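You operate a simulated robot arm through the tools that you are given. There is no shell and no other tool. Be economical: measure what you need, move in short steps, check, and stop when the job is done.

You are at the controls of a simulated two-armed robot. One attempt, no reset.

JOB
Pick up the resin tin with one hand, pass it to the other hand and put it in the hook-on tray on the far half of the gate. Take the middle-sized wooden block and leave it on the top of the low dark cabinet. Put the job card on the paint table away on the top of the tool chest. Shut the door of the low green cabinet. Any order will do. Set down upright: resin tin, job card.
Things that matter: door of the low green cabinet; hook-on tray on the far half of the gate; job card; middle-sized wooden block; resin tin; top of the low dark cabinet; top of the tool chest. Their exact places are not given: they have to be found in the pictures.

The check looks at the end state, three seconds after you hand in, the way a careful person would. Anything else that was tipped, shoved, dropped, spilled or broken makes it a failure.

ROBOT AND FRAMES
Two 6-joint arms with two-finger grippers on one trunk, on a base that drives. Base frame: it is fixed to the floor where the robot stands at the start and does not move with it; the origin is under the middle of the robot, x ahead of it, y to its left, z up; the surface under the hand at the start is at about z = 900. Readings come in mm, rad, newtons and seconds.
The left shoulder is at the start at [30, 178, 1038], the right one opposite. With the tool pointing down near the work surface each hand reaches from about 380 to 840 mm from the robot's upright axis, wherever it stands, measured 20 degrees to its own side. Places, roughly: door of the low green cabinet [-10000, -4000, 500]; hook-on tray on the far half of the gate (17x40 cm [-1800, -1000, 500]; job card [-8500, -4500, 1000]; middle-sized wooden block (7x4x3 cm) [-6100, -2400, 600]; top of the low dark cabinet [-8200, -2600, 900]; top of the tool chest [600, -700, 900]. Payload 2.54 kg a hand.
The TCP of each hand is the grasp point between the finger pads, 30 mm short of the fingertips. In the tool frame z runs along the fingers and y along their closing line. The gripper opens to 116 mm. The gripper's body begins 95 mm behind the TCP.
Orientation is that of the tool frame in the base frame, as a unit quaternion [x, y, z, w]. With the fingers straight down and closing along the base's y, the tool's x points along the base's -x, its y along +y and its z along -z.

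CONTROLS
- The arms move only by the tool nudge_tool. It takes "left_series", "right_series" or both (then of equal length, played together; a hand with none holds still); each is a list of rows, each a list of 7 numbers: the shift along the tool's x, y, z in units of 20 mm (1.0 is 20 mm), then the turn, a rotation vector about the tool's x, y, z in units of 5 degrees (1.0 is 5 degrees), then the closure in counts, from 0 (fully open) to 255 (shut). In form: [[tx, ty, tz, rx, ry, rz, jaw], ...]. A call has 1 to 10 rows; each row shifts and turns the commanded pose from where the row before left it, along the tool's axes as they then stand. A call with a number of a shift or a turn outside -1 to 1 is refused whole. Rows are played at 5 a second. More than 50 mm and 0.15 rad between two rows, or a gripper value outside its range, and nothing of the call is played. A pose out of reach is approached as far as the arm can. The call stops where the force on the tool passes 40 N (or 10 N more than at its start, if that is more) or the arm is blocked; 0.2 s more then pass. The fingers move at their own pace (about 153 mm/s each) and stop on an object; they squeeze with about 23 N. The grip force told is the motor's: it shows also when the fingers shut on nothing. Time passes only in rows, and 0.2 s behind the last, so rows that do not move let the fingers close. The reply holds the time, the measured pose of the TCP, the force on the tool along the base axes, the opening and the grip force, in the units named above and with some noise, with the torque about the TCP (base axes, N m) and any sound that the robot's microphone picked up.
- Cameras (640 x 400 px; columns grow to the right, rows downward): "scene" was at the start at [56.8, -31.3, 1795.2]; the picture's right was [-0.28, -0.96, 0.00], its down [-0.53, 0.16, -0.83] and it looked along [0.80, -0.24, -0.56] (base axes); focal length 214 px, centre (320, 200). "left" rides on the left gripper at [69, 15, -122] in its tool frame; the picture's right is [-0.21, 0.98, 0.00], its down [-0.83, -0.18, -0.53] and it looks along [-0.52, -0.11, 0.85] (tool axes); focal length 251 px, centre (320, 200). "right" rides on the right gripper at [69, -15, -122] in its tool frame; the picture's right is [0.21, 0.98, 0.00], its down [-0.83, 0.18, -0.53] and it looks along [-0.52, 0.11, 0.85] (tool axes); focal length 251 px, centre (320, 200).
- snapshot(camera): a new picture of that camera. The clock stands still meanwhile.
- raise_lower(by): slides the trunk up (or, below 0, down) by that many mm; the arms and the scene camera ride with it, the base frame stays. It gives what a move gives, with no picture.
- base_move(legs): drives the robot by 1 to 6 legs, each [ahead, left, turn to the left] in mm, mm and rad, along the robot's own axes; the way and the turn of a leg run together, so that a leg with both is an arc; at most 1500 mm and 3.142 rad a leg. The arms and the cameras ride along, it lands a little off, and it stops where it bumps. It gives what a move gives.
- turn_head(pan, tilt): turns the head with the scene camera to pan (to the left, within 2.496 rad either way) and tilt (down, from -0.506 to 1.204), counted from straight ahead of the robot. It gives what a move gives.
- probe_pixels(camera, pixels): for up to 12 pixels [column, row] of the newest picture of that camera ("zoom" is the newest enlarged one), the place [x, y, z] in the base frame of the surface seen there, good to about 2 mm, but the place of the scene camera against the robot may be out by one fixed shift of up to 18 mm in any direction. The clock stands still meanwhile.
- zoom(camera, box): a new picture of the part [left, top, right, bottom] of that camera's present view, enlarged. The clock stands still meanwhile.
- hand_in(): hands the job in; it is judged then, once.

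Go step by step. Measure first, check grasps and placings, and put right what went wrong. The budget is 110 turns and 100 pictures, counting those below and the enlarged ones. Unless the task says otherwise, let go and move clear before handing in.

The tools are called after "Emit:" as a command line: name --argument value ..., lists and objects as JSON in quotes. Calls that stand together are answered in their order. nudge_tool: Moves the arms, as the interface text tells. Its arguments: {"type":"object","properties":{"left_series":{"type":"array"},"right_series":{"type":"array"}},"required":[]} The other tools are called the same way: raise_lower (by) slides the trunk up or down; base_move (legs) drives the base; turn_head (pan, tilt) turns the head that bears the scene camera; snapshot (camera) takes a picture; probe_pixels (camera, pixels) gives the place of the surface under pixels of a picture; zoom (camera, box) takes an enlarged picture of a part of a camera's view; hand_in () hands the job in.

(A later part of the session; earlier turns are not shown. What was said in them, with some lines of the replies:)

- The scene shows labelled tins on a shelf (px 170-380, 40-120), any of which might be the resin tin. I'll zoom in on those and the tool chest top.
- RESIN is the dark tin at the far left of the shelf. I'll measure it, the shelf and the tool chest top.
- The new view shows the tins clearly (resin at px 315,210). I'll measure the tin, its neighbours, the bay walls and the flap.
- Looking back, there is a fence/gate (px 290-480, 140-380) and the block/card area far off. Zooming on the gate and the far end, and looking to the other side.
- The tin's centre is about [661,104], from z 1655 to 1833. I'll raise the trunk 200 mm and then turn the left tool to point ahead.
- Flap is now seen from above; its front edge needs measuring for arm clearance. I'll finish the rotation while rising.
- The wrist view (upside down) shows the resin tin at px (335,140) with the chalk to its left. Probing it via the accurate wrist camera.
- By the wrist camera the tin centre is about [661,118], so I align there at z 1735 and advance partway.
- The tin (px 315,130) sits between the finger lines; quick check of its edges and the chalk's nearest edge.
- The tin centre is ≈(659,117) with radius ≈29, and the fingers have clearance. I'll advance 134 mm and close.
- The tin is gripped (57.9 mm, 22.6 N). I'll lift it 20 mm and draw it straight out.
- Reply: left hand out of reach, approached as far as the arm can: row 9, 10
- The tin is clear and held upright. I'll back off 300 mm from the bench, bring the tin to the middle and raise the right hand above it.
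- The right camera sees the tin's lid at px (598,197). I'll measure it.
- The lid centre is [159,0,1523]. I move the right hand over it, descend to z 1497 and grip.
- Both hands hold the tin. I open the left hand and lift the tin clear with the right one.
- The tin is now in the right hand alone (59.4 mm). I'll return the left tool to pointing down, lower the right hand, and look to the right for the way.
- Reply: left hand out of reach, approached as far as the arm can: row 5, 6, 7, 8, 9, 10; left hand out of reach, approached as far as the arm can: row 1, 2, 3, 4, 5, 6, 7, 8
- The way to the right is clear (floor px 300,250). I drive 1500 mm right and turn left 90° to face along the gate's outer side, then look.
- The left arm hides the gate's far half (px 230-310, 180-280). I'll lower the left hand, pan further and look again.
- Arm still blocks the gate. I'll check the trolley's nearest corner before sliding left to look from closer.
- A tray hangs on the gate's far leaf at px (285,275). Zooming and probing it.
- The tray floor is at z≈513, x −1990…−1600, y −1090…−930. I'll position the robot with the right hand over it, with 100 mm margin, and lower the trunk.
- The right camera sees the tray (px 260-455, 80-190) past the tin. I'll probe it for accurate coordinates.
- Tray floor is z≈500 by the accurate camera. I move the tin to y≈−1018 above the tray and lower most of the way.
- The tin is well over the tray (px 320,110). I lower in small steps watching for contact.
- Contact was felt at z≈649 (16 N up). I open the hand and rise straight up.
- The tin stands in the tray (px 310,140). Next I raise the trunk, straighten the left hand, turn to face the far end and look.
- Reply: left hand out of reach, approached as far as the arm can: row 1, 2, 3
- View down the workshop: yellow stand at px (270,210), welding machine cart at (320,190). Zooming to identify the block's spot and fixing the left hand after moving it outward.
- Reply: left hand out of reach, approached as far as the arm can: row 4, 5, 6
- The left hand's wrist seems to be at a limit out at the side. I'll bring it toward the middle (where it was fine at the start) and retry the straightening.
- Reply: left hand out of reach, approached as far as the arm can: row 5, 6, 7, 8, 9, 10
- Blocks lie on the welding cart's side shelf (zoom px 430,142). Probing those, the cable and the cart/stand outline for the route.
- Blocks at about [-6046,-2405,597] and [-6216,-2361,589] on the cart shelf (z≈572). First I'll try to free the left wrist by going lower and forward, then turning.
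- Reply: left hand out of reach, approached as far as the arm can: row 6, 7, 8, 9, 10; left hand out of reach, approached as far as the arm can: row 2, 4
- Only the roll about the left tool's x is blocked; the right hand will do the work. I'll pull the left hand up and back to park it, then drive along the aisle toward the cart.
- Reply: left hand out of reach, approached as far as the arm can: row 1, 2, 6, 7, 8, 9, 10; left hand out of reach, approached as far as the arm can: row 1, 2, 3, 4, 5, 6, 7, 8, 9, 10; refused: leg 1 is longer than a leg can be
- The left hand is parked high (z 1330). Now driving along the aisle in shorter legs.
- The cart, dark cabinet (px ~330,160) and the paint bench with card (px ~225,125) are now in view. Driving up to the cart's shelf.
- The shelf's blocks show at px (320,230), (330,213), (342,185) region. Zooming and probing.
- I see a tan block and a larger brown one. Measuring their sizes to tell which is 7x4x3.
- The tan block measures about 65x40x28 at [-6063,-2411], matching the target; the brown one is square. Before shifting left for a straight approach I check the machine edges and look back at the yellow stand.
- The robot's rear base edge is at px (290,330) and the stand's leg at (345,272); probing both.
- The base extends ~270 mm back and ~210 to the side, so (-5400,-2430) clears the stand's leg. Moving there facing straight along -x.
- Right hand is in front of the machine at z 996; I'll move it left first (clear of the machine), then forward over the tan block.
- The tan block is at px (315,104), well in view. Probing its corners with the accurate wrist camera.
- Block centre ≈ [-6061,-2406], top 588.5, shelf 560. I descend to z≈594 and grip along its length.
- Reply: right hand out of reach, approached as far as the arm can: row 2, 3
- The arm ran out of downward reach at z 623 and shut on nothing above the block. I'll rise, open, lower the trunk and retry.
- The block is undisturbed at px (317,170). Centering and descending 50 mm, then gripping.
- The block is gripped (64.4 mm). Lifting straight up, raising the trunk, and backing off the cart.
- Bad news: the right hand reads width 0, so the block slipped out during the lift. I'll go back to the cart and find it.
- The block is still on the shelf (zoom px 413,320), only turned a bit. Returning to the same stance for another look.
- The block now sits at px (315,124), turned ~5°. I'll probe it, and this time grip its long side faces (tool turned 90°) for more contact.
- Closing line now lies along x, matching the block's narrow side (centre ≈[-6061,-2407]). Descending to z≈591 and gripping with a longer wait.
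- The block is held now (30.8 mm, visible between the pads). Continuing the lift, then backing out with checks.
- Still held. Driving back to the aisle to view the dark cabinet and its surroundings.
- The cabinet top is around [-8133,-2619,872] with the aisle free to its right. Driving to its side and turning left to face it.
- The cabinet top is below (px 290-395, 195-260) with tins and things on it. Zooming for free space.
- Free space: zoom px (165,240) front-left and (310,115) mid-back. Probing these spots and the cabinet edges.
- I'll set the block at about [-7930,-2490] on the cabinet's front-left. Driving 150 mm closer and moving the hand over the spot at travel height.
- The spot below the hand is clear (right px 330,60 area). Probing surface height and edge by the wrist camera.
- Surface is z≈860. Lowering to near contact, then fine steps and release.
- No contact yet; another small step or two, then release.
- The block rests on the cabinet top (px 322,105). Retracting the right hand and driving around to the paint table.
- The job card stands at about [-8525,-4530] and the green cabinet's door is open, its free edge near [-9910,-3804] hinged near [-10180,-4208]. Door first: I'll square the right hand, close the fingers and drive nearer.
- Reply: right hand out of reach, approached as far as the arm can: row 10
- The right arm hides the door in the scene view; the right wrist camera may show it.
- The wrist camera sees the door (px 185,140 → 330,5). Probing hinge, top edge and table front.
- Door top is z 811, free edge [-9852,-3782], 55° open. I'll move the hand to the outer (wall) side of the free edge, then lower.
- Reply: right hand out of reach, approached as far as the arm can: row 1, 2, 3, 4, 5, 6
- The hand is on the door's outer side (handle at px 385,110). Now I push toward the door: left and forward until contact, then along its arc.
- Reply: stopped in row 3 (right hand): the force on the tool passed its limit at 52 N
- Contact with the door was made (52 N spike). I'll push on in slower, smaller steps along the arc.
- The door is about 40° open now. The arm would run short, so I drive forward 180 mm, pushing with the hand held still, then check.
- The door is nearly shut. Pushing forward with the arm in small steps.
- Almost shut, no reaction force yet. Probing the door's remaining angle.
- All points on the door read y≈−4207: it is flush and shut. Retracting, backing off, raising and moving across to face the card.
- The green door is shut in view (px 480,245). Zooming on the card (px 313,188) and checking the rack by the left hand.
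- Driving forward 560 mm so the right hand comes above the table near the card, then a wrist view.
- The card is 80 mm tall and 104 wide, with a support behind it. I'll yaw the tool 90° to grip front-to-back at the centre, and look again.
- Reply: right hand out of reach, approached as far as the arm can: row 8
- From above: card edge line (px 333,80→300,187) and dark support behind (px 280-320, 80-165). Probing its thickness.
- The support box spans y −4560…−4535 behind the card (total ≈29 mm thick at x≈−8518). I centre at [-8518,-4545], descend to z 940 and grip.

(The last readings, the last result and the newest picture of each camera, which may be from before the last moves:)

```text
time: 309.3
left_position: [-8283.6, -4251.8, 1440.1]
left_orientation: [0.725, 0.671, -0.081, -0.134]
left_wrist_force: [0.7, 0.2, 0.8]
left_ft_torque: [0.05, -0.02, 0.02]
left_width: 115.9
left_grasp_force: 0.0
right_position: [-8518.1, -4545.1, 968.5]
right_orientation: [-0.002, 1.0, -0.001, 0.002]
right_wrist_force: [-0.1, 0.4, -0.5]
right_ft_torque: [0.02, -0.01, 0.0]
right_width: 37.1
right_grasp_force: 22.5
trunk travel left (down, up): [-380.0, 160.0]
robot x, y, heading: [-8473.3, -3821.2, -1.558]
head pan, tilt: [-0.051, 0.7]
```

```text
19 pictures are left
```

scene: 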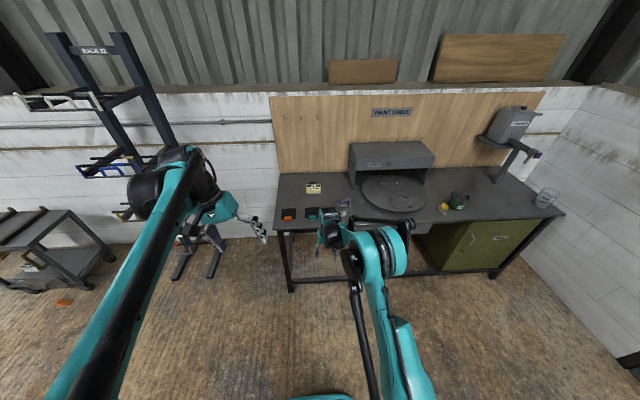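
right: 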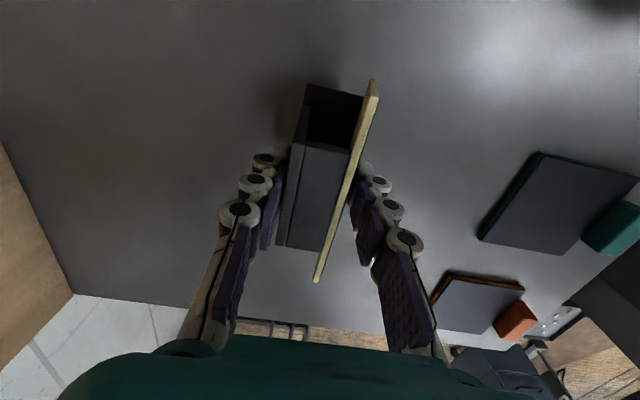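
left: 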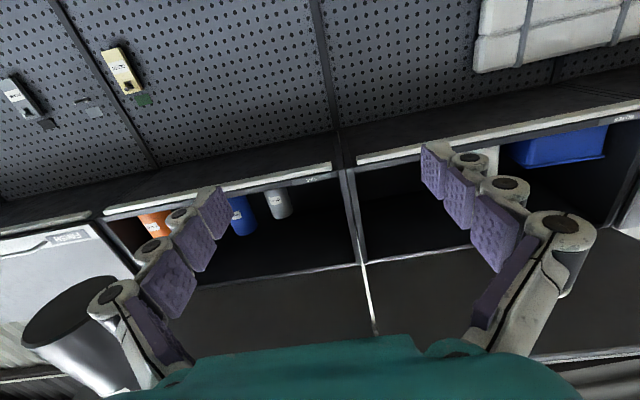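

The card with its stand is held (37 mm). Lifting, backing off and tucking the hand in, verifying grip before the long drive.

Emit:
nudge_tool --right_series '[[0, 0, -0.7, 0, 0, 0, 255], [0, 0, -1, 0, 0, 0, 255], [0, 0, -1, 0, 0, 0, 255], [0, 0, -1, 0, 0, 0, 255], [0, 0, -1, 0, 0, 0, 255], [0, 0, -1, 0, 0, 0, 255], [0, 0, -1, 0, 0, 0, 255]]'

Emit:
base_move --legs '[[-640, 0, 0]]'

Emit:
nudge_tool --right_series '[[0.5, 1, 0, 0, 0, 0, 255], [0.5, 1, 0, 0, 0, 0, 255], [0.5, 1, 0, 0, 0, 0, 255], [0.5, 1, 0, 0, 0, 0, 255], [0.5, 1, 0, 0, 0, 0, 255], [0.5, 1, 0, 0, 0, 0, 255], [0.5, 1, 0, 0, 0, 0, 255], [0.5, 1, 0, 0, 0, 0, 255], [0.5, 1, 0, 0, 0, 0, 255], [0.5, 1, 0, 0, 0, 0, 255]]'

Emit:
snapshot --camera "right"

```text
time: 310.9
left_position: [-8282.4, -4249.9, 1439.9]
left_orientation: [0.725, 0.671, -0.081, -0.134]
left_wrist_force: [0.0, 0.6, -0.8]
left_ft_torque: [-0.01, 0.0, -0.02]
left_width: 116.0
left_grasp_force: 0.1
right_position: [-8518.8, -4543.4, 1104.6]
right_orientation: [0.0, 1.0, -0.002, 0.003]
right_wrist_force: [-0.1, 0.3, 0.1]
right_ft_torque: [0.0, -0.02, -0.02]
right_width: 37.3
right_grasp_force: 22.8
trunk travel left (down, up): [-380.0, 160.0]
robot x, y, heading: [-8476.8, -3818.2, -1.558]
head pan, tilt: [-0.051, 0.7]
```

```text
time: 314.4
left_position: [-8288.6, -3615.6, 1439.9]
left_orientation: [0.725, 0.67, -0.081, -0.134]
left_wrist_force: [-0.3, 0.3, -0.2]
left_ft_torque: [0.04, -0.01, 0.01]
left_width: 115.8
left_grasp_force: 0.0
right_position: [-8525.9, -3906.5, 1103.9]
right_orientation: [0.0, 1.0, -0.003, 0.003]
right_wrist_force: [-0.5, 0.2, -1.1]
right_ft_torque: [-0.02, 0.04, 0.0]
right_width: 37.1
right_grasp_force: 22.6
trunk travel left (down, up): [-380.0, 160.0]
robot x, y, heading: [-8481.8, -3182.5, -1.567]
head pan, tilt: [-0.051, 0.7]
```

```text
time: 316.6
left_position: [-8289.8, -3614.1, 1440.6]
left_orientation: [0.725, 0.67, -0.081, -0.135]
left_wrist_force: [-0.5, -0.1, 0.1]
left_ft_torque: [0.0, -0.01, -0.01]
left_width: 116.1
left_grasp_force: 0.0
right_position: [-8627.3, -3706.3, 1101.7]
right_orientation: [0.0, 1.0, -0.002, 0.003]
right_wrist_force: [-0.6, 0.4, -0.1]
right_ft_torque: [0.0, -0.03, 0.02]
right_width: 37.0
right_grasp_force: 23.0
trunk travel left (down, up): [-380.0, 160.0]
robot x, y, heading: [-8479.2, -3184.3, -1.567]
head pan, tilt: [-0.051, 0.7]
```

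```text
18 pictures are left
```

right: 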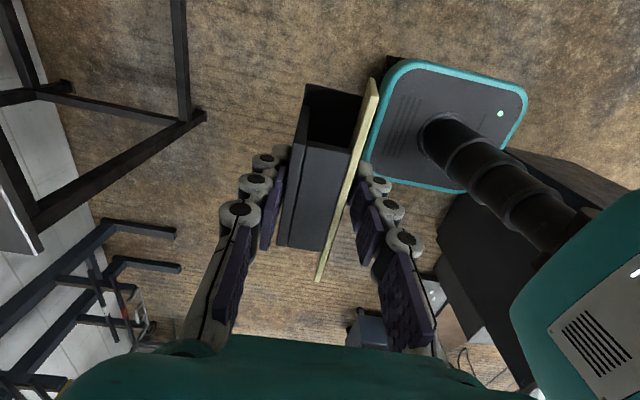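

Card is secure and upright in the grip. Driving back around the dark cabinet and turning to face home.

Emit:
base_move --legs '[[0, -600, 0], [-1200, 0, 0], [-270, 650, 0], [0, 0, 1.567]]'

Emit:
turn_head --pan 0.0 --tilt 0.5

Emit:
snapshot --camera "scene"

```text
time: 333.0
left_position: [-7991.1, -1536.0, 1439.8]
left_orientation: [0.049, 0.986, -0.151, -0.04]
left_wrist_force: [0.3, 0.3, -0.3]
left_ft_torque: [0.0, -0.04, 0.01]
left_width: 116.1
left_grasp_force: 0.0
right_position: [-7905.4, -1873.1, 1100.6]
right_orientation: [-0.7, 0.714, 0.0, 0.004]
right_wrist_force: [0.0, 0.3, -0.4]
right_ft_torque: [0.0, 0.01, -0.02]
right_width: 37.0
right_grasp_force: 23.0
trunk travel left (down, up): [-380.0, 160.0]
robot x, y, heading: [-8428.4, -1719.2, -0.011]
head pan, tilt: [-0.051, 0.7]
```

```text
time: 333.8
left_position: [-7991.5, -1537.2, 1439.7]
left_orientation: [0.049, 0.986, -0.152, -0.039]
left_wrist_force: [-0.5, -0.3, 0.3]
left_ft_torque: [0.02, 0.01, 0.0]
left_width: 116.2
left_grasp_force: 0.0
right_position: [-7906.2, -1874.4, 1101.0]
right_orientation: [-0.7, 0.714, 0.0, 0.004]
right_wrist_force: [1.3, -0.1, -0.2]
right_ft_torque: [0.0, 0.04, 0.01]
right_width: 37.0
right_grasp_force: 22.3
trunk travel left (down, up): [-380.0, 160.0]
robot x, y, heading: [-8430.9, -1715.1, -0.011]
head pan, tilt: [0.0, 0.499]
```

```text
17 pictures are left
```

scene: 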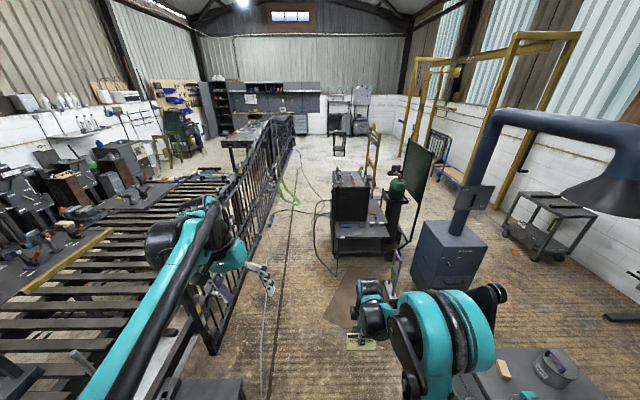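

Clear aisle ahead (between cart px 360,215 and fence px 250,230). Driving homeward in two batches.

Emit:
base_move --legs '[[1300, 175, 0.011], [1400, 0, 0], [1400, 0, 0]]'

```text
time: 353.5
left_position: [-3884.3, -1337.1, 1439.2]
left_orientation: [0.044, 0.987, -0.152, -0.039]
left_wrist_force: [-0.4, 0.2, -0.2]
left_ft_torque: [0.0, 0.0, 0.0]
left_width: 116.0
left_grasp_force: 0.0
right_position: [-3795.7, -1674.1, 1101.2]
right_orientation: [-0.702, 0.712, -0.001, 0.003]
right_wrist_force: [0.7, 0.1, -0.4]
right_ft_torque: [-0.01, 0.01, -0.03]
right_width: 36.9
right_grasp_force: 23.0
trunk travel left (down, up): [-380.0, 160.0]
robot x, y, heading: [-4318.5, -1525.4, 0.001]
head pan, tilt: [0.0, 0.499]
```

On track at (-4318,-1525). Continuing to the start area and then left toward the tool chest.

Emit:
base_move --legs '[[1400, -20, 0], [1400, 0, 0], [1215, 0, 0]]'

Emit:
base_move --legs '[[0, 1100, 0]]'

Emit:
turn_head --pan -0.2 --tilt 0.8

Emit:
snapshot --camera "scene"

```text
time: 372.8
left_position: [121.9, -1331.9, 1439.3]
left_orientation: [0.033, 0.987, -0.152, -0.037]
left_wrist_force: [-0.1, 0.2, -0.1]
left_ft_torque: [0.01, 0.02, 0.03]
left_width: 116.1
left_grasp_force: 0.1
right_position: [218.2, -1667.3, 1101.6]
right_orientation: [0.713, -0.702, 0.0, -0.004]
right_wrist_force: [0.3, -0.4, -0.7]
right_ft_torque: [0.01, 0.0, 0.01]
right_width: 36.4
right_grasp_force: 23.3
trunk travel left (down, up): [-380.0, 160.0]
robot x, y, heading: [-309.3, -1528.7, 0.02]
head pan, tilt: [0.0, 0.499]
```

```text
time: 378.4
left_position: [92.7, -238.5, 1440.0]
left_orientation: [0.029, 0.987, -0.152, -0.037]
left_wrist_force: [0.0, -0.4, 0.2]
left_ft_torque: [-0.01, -0.01, -0.03]
left_width: 115.9
left_grasp_force: 0.0
right_position: [191.3, -572.9, 1101.4]
right_orientation: [0.715, -0.7, 0.0, -0.003]
right_wrist_force: [0.6, 0.9, -1.2]
right_ft_torque: [0.0, 0.02, 0.0]
right_width: 36.9
right_grasp_force: 22.5
trunk travel left (down, up): [-380.0, 160.0]
robot x, y, heading: [-333.6, -434.7, 0.032]
head pan, tilt: [0.0, 0.499]
```

```text
time: 379.2
left_position: [92.3, -237.9, 1440.1]
left_orientation: [0.029, 0.987, -0.153, -0.036]
left_wrist_force: [-0.3, 0.0, -0.3]
left_ft_torque: [0.01, 0.01, 0.0]
left_width: 116.0
left_grasp_force: 0.1
right_position: [190.5, -573.1, 1100.4]
right_orientation: [0.714, -0.7, 0.0, -0.003]
right_wrist_force: [-0.3, 1.0, -0.5]
right_ft_torque: [0.0, 0.01, -0.02]
right_width: 36.7
right_grasp_force: 23.8
trunk travel left (down, up): [-380.0, 160.0]
robot x, y, heading: [-333.5, -435.8, 0.031]
head pan, tilt: [-0.201, 0.799]
```

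```text
16 pictures are left
```

scene: 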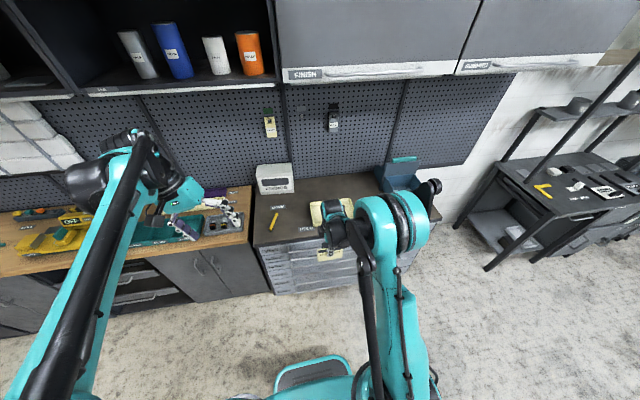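

The chest top is at px (255-420,180-245). Zooming to choose a free spot.

Emit:
zoom --camera "scene" --box '[240, 150, 440, 275]'

Emit:
probe_pixels --camera "scene" --pixels '[[257, 243], [260, 195], [300, 215], [290, 230], [320, 200], [335, 195], [350, 190], [272, 220], [300, 190], [410, 215], [290, 205], [300, 238]]'

```text
3.20 times, centred on (340, 212) of scene
```

zoom: 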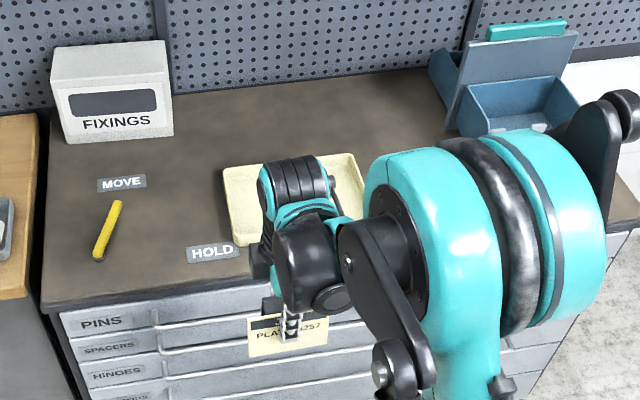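

```text
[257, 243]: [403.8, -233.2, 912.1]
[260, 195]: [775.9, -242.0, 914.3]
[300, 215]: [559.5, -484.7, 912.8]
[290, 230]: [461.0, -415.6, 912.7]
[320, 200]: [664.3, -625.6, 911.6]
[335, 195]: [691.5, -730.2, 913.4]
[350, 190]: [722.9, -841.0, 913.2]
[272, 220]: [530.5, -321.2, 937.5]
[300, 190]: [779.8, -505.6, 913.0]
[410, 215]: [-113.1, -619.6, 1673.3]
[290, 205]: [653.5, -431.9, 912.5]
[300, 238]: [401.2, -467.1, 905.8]
```

Free spot: around [600,-430] (between the yellow pencil and the cream tray). Lowering a little, driving up and bringing the card above it.

Emit:
raise_lower --by -50

Emit:
base_move --legs '[[280, 90, -0.031]]'

Emit:
snapshot --camera "right"

```text
time: 380.1
left_position: [91.2, -236.8, 1389.7]
left_orientation: [0.029, 0.987, -0.153, -0.035]
left_wrist_force: [0.6, 0.5, 0.0]
left_ft_torque: [0.0, 0.01, -0.02]
left_width: 116.0
left_grasp_force: 0.1
right_position: [190.4, -573.8, 1052.4]
right_orientation: [0.714, -0.7, 0.0, -0.004]
right_wrist_force: [-0.4, 0.1, -0.4]
right_ft_torque: [0.01, -0.02, -0.02]
right_width: 36.7
right_grasp_force: 22.9
trunk travel left (down, up): [-330.0, 210.0]
robot x, y, heading: [-336.1, -437.8, 0.026]
head pan, tilt: [-0.201, 0.799]
```

```text
time: 382.2
left_position: [379.2, -161.6, 1390.1]
left_orientation: [0.046, 0.987, -0.151, -0.039]
left_wrist_force: [0.0, 0.2, -0.3]
left_ft_torque: [0.01, 0.02, -0.02]
left_width: 116.0
left_grasp_force: 0.1
right_position: [466.1, -499.4, 1052.1]
right_orientation: [-0.702, 0.712, 0.0, 0.003]
right_wrist_force: [0.1, -0.8, -0.8]
right_ft_torque: [-0.02, 0.0, 0.01]
right_width: 36.7
right_grasp_force: 23.5
trunk travel left (down, up): [-330.0, 210.0]
robot x, y, heading: [-55.3, -341.4, -0.005]
head pan, tilt: [-0.201, 0.799]
```

```text
14 pictures are left
```

right: 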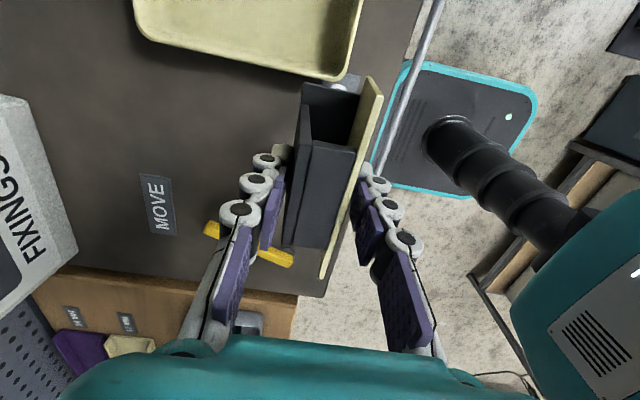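

Wrist view: tray at top, yellow pencil lower, MOVE label left. Probing these for an exact free rectangle.

Emit:
probe_pixels --camera "right" --pixels '[[150, 35], [240, 68], [335, 80], [210, 228], [288, 262], [158, 178], [160, 235], [220, 130], [60, 250], [262, 110]]'

```text
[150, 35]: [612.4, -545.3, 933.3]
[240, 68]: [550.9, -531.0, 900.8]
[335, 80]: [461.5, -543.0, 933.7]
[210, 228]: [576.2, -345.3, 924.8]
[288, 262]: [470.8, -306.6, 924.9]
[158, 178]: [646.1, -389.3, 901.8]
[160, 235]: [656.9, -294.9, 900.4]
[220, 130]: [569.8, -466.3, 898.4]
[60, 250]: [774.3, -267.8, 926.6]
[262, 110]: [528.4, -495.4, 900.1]
```

Surface z=900. I'll place the card at [590,-455], clear of tray (y −545) and pencil (y −345): move over, then lower.

Emit:
nudge_tool --right_series '[[-0.38, -1, 0, 0, 0, 0, 255], [-0.38, -1, 0, 0, 0, 0, 255], [-0.38, -1, 0, 0, 0, 0, 255], [-0.38, -1, 0, 0, 0, 0, 255], [-0.38, -1, 0, 0, 0, 0, 255], [-0.38, -1, 0, 0, 0, 0, 255], [0, -0.17, 0, 0, 0, 0, 255], [0, 0, 1, 0, 0, 0, 255], [0, 0, 1, 0, 0, 0, 255], [0, 0, 1, 0, 0, 0, 255]]'

Emit:
nudge_tool --right_series '[[0, 0, 0.5, 0, 0, 0, 255], [0, 0, 0.4, 0, 0, 0, 255], [0, 0, 0.2, 0, 0, 0, 255], [0, 0, 0, 0, 0, 0, 255]]'

Emit:
nudge_tool --right_series '[[0, 0, 0.15, 0, 0, 0, 255], [0, 0, 0.1, 0, 0, 0, 255], [0, 0, 0, 0, 0, 0, 255]]'

Emit:
snapshot --camera "right"

```text
time: 384.4
left_position: [380.0, -161.8, 1389.6]
left_orientation: [0.046, 0.987, -0.152, -0.038]
left_wrist_force: [0.7, 0.1, -0.4]
left_ft_torque: [0.0, 0.03, -0.02]
left_width: 116.1
left_grasp_force: 0.0
right_position: [589.9, -455.9, 992.2]
right_orientation: [-0.702, 0.713, 0.0, 0.004]
right_wrist_force: [0.4, -0.8, -0.5]
right_ft_torque: [0.0, 0.05, 0.01]
right_width: 36.6
right_grasp_force: 23.2
trunk travel left (down, up): [-330.0, 210.0]
robot x, y, heading: [-56.5, -347.9, -0.007]
head pan, tilt: [-0.201, 0.799]
```

```text
time: 385.4
left_position: [378.0, -162.7, 1389.5]
left_orientation: [0.046, 0.987, -0.152, -0.039]
left_wrist_force: [0.4, -0.4, -0.6]
left_ft_torque: [-0.05, -0.01, -0.01]
left_width: 116.0
left_grasp_force: 0.2
right_position: [589.2, -455.6, 970.3]
right_orientation: [-0.701, 0.713, 0.0, 0.004]
right_wrist_force: [-0.2, 0.1, -1.0]
right_ft_torque: [0.0, -0.03, 0.0]
right_width: 36.8
right_grasp_force: 22.9
trunk travel left (down, up): [-330.0, 210.0]
robot x, y, heading: [-53.1, -346.4, -0.008]
head pan, tilt: [-0.201, 0.799]
```

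```text
time: 386.2
left_position: [379.3, -162.9, 1389.3]
left_orientation: [0.046, 0.987, -0.152, -0.04]
left_wrist_force: [0.2, 0.3, -0.7]
left_ft_torque: [-0.02, 0.02, 0.05]
left_width: 116.0
left_grasp_force: 0.1
right_position: [589.3, -457.0, 965.1]
right_orientation: [-0.702, 0.712, -0.001, 0.003]
right_wrist_force: [-0.4, 0.4, -0.7]
right_ft_torque: [-0.02, 0.02, 0.02]
right_width: 36.6
right_grasp_force: 23.3
trunk travel left (down, up): [-330.0, 210.0]
robot x, y, heading: [-55.5, -344.7, -0.007]
head pan, tilt: [-0.201, 0.799]
```

```text
13 pictures are left
```

right: 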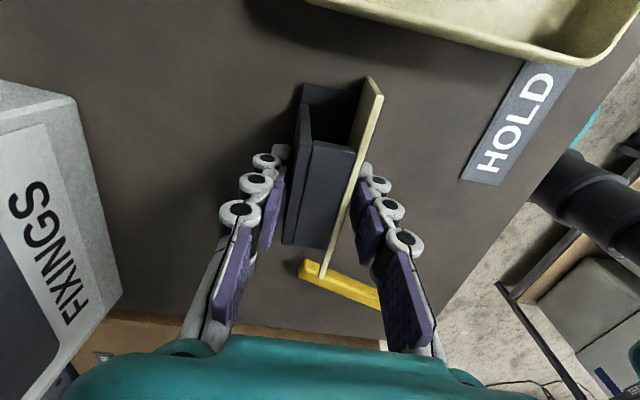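

Clear of the pencil (px 345,290) and tray. Lowering in tiny steps to touch down.

Emit:
nudge_tool --right_series '[[0, 0, 0.1, 0, 0, 0, 255], [0, 0, 0, 0, 0, 0, 255]]'

Emit:
nudge_tool --right_series '[[0, 0, 0.1, 0, 0, 0, 255], [0, 0, 0, 0, 0, 0, 255]]'

```text
time: 386.8
left_position: [378.9, -161.6, 1389.8]
left_orientation: [0.046, 0.986, -0.153, -0.038]
left_wrist_force: [0.4, -0.1, 1.2]
left_ft_torque: [0.02, 0.0, -0.02]
left_width: 116.0
left_grasp_force: 0.0
right_position: [588.6, -455.8, 964.8]
right_orientation: [-0.701, 0.713, 0.0, 0.003]
right_wrist_force: [1.8, -0.1, 8.2]
right_ft_torque: [-0.19, 0.08, 0.03]
right_width: 36.8
right_grasp_force: 22.7
trunk travel left (down, up): [-330.0, 210.0]
robot x, y, heading: [-56.5, -342.4, -0.009]
head pan, tilt: [-0.201, 0.799]
```

```text
time: 387.4
left_position: [377.6, -162.6, 1389.7]
left_orientation: [0.045, 0.987, -0.152, -0.039]
left_wrist_force: [0.2, -0.2, 0.2]
left_ft_torque: [0.05, 0.02, -0.01]
left_width: 115.9
left_grasp_force: 0.1
right_position: [586.9, -455.8, 962.1]
right_orientation: [-0.703, 0.712, 0.0, 0.004]
right_wrist_force: [5.3, -0.7, 13.8]
right_ft_torque: [-0.07, 0.04, 0.0]
right_width: 36.9
right_grasp_force: 22.7
trunk travel left (down, up): [-330.0, 210.0]
robot x, y, heading: [-56.3, -348.7, -0.008]
head pan, tilt: [-0.201, 0.799]
```

The card is on the surface (13.8 N up). I release and rise straight up, then check.

Emit:
nudge_tool --right_series '[[0, 0, -0.1, 0, 0, 0, 255], [0, 0, 0, 0, 0, 0, 160], [0, 0, 0, 0, 0, 0, 100], [0, 0, 0, 0, 0, 0, 70], [0, 0, 0, 0, 0, 0, 70], [0, 0, -0.5, 0, 0, 0, 70], [0, 0, -1, 0, 0, 0, 70], [0, 0, -1, 0, 0, 0, 70], [0, 0, -1, 0, 0, 0, 70], [0, 0, -1, 0, 0, 0, 70]]'

Emit:
nudge_tool --right_series '[[0, 0, -1, 0, 0, 0, 70], [0, 0, -1, 0, 0, 0, 70], [0, 0, -1, 0, 0, 0, 70], [0, 1, -1, 0, 0, 0, 70], [0, 1, 0, 0, 0, 0, 70], [0, 1, 0, 0, 0, 0, 70], [0, 1, 0, 0, 0, 0, 70], [0, 1, 0, 0, 0, 0, 70], [0, 1, 0, 0, 0, 0, 70]]'

Emit:
snapshot --camera "right"

Emit:
base_move --legs '[[-250, 0, 0]]'

Emit:
zoom --camera "scene" --box '[200, 130, 440, 280]'

```text
time: 389.6
left_position: [378.3, -161.2, 1390.0]
left_orientation: [0.046, 0.987, -0.152, -0.039]
left_wrist_force: [-0.4, 0.8, -0.5]
left_ft_torque: [-0.02, 0.01, -0.01]
left_width: 115.8
left_grasp_force: 0.1
right_position: [587.2, -456.6, 1053.6]
right_orientation: [-0.702, 0.712, 0.001, 0.003]
right_wrist_force: [-0.3, 0.2, 0.3]
right_ft_torque: [-0.01, -0.05, 0.03]
right_width: 84.1
right_grasp_force: 0.1
trunk travel left (down, up): [-330.0, 210.0]
robot x, y, heading: [-50.4, -343.5, -0.01]
head pan, tilt: [-0.201, 0.799]
```

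```text
time: 391.6
left_position: [375.7, -162.4, 1389.8]
left_orientation: [0.047, 0.987, -0.152, -0.038]
left_wrist_force: [0.3, -0.3, -0.1]
left_ft_torque: [-0.01, -0.01, 0.03]
left_width: 116.1
left_grasp_force: 0.1
right_position: [468.3, -455.8, 1133.5]
right_orientation: [-0.702, 0.712, 0.0, 0.004]
right_wrist_force: [-0.5, -0.7, 0.1]
right_ft_torque: [-0.01, -0.01, 0.01]
right_width: 84.0
right_grasp_force: 0.1
trunk travel left (down, up): [-330.0, 210.0]
robot x, y, heading: [-59.9, -346.1, -0.003]
head pan, tilt: [-0.201, 0.799]
```

```text
12 pictures are left
```

right: 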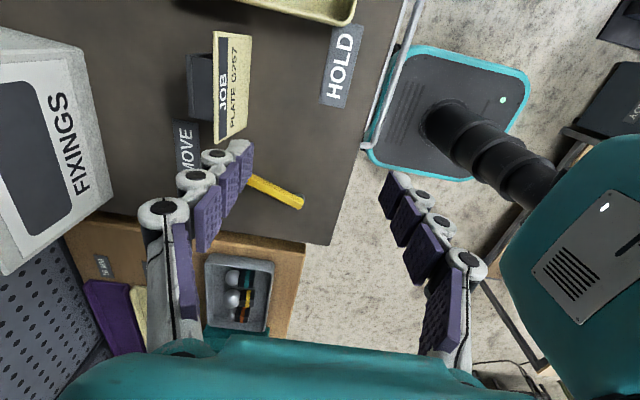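

```text
time: 393.4
left_position: [129.2, -160.5, 1390.5]
left_orientation: [0.046, 0.987, -0.152, -0.039]
left_wrist_force: [-0.2, -0.6, 0.6]
left_ft_torque: [0.02, -0.02, 0.06]
left_width: 116.0
left_grasp_force: 0.0
right_position: [219.6, -454.8, 1133.6]
right_orientation: [-0.701, 0.713, 0.0, 0.004]
right_wrist_force: [0.4, -0.2, 0.1]
right_ft_torque: [-0.02, -0.01, -0.01]
right_width: 84.0
right_grasp_force: 0.1
trunk travel left (down, up): [-330.0, 210.0]
robot x, y, heading: [-305.9, -342.2, -0.007]
head pan, tilt: [-0.201, 0.799]
```

```text
2.67 times, centred on (320, 205) of scene
```

zoom: 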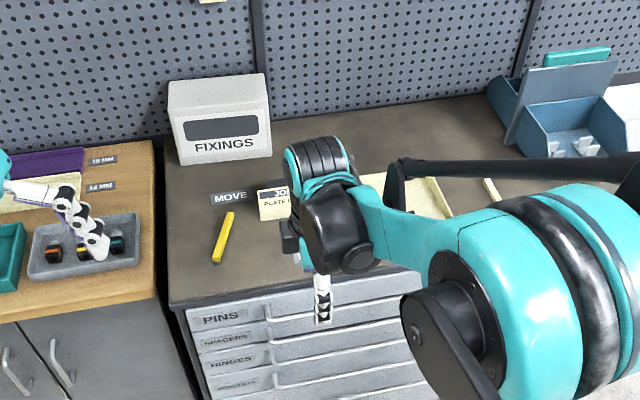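

The job card stands upright on the chest top, and both hands are empty and clear. The tin, block and door were each confirmed earlier, so I'm handing in.

Emit:
hand_in

```text
The job is handed in.
```

I've handed the job in with all four parts done:
- **Resin tin:** passed from the left hand to the right and standing upright in the gate tray.
- **Wooden block:** on top of the low dark cabinet. It slipped from the grip once and dropped back onto the cart shelf before I moved it.
- **Green cabinet door:** shut flush.
- **Job card:** standing upright on the tool chest.
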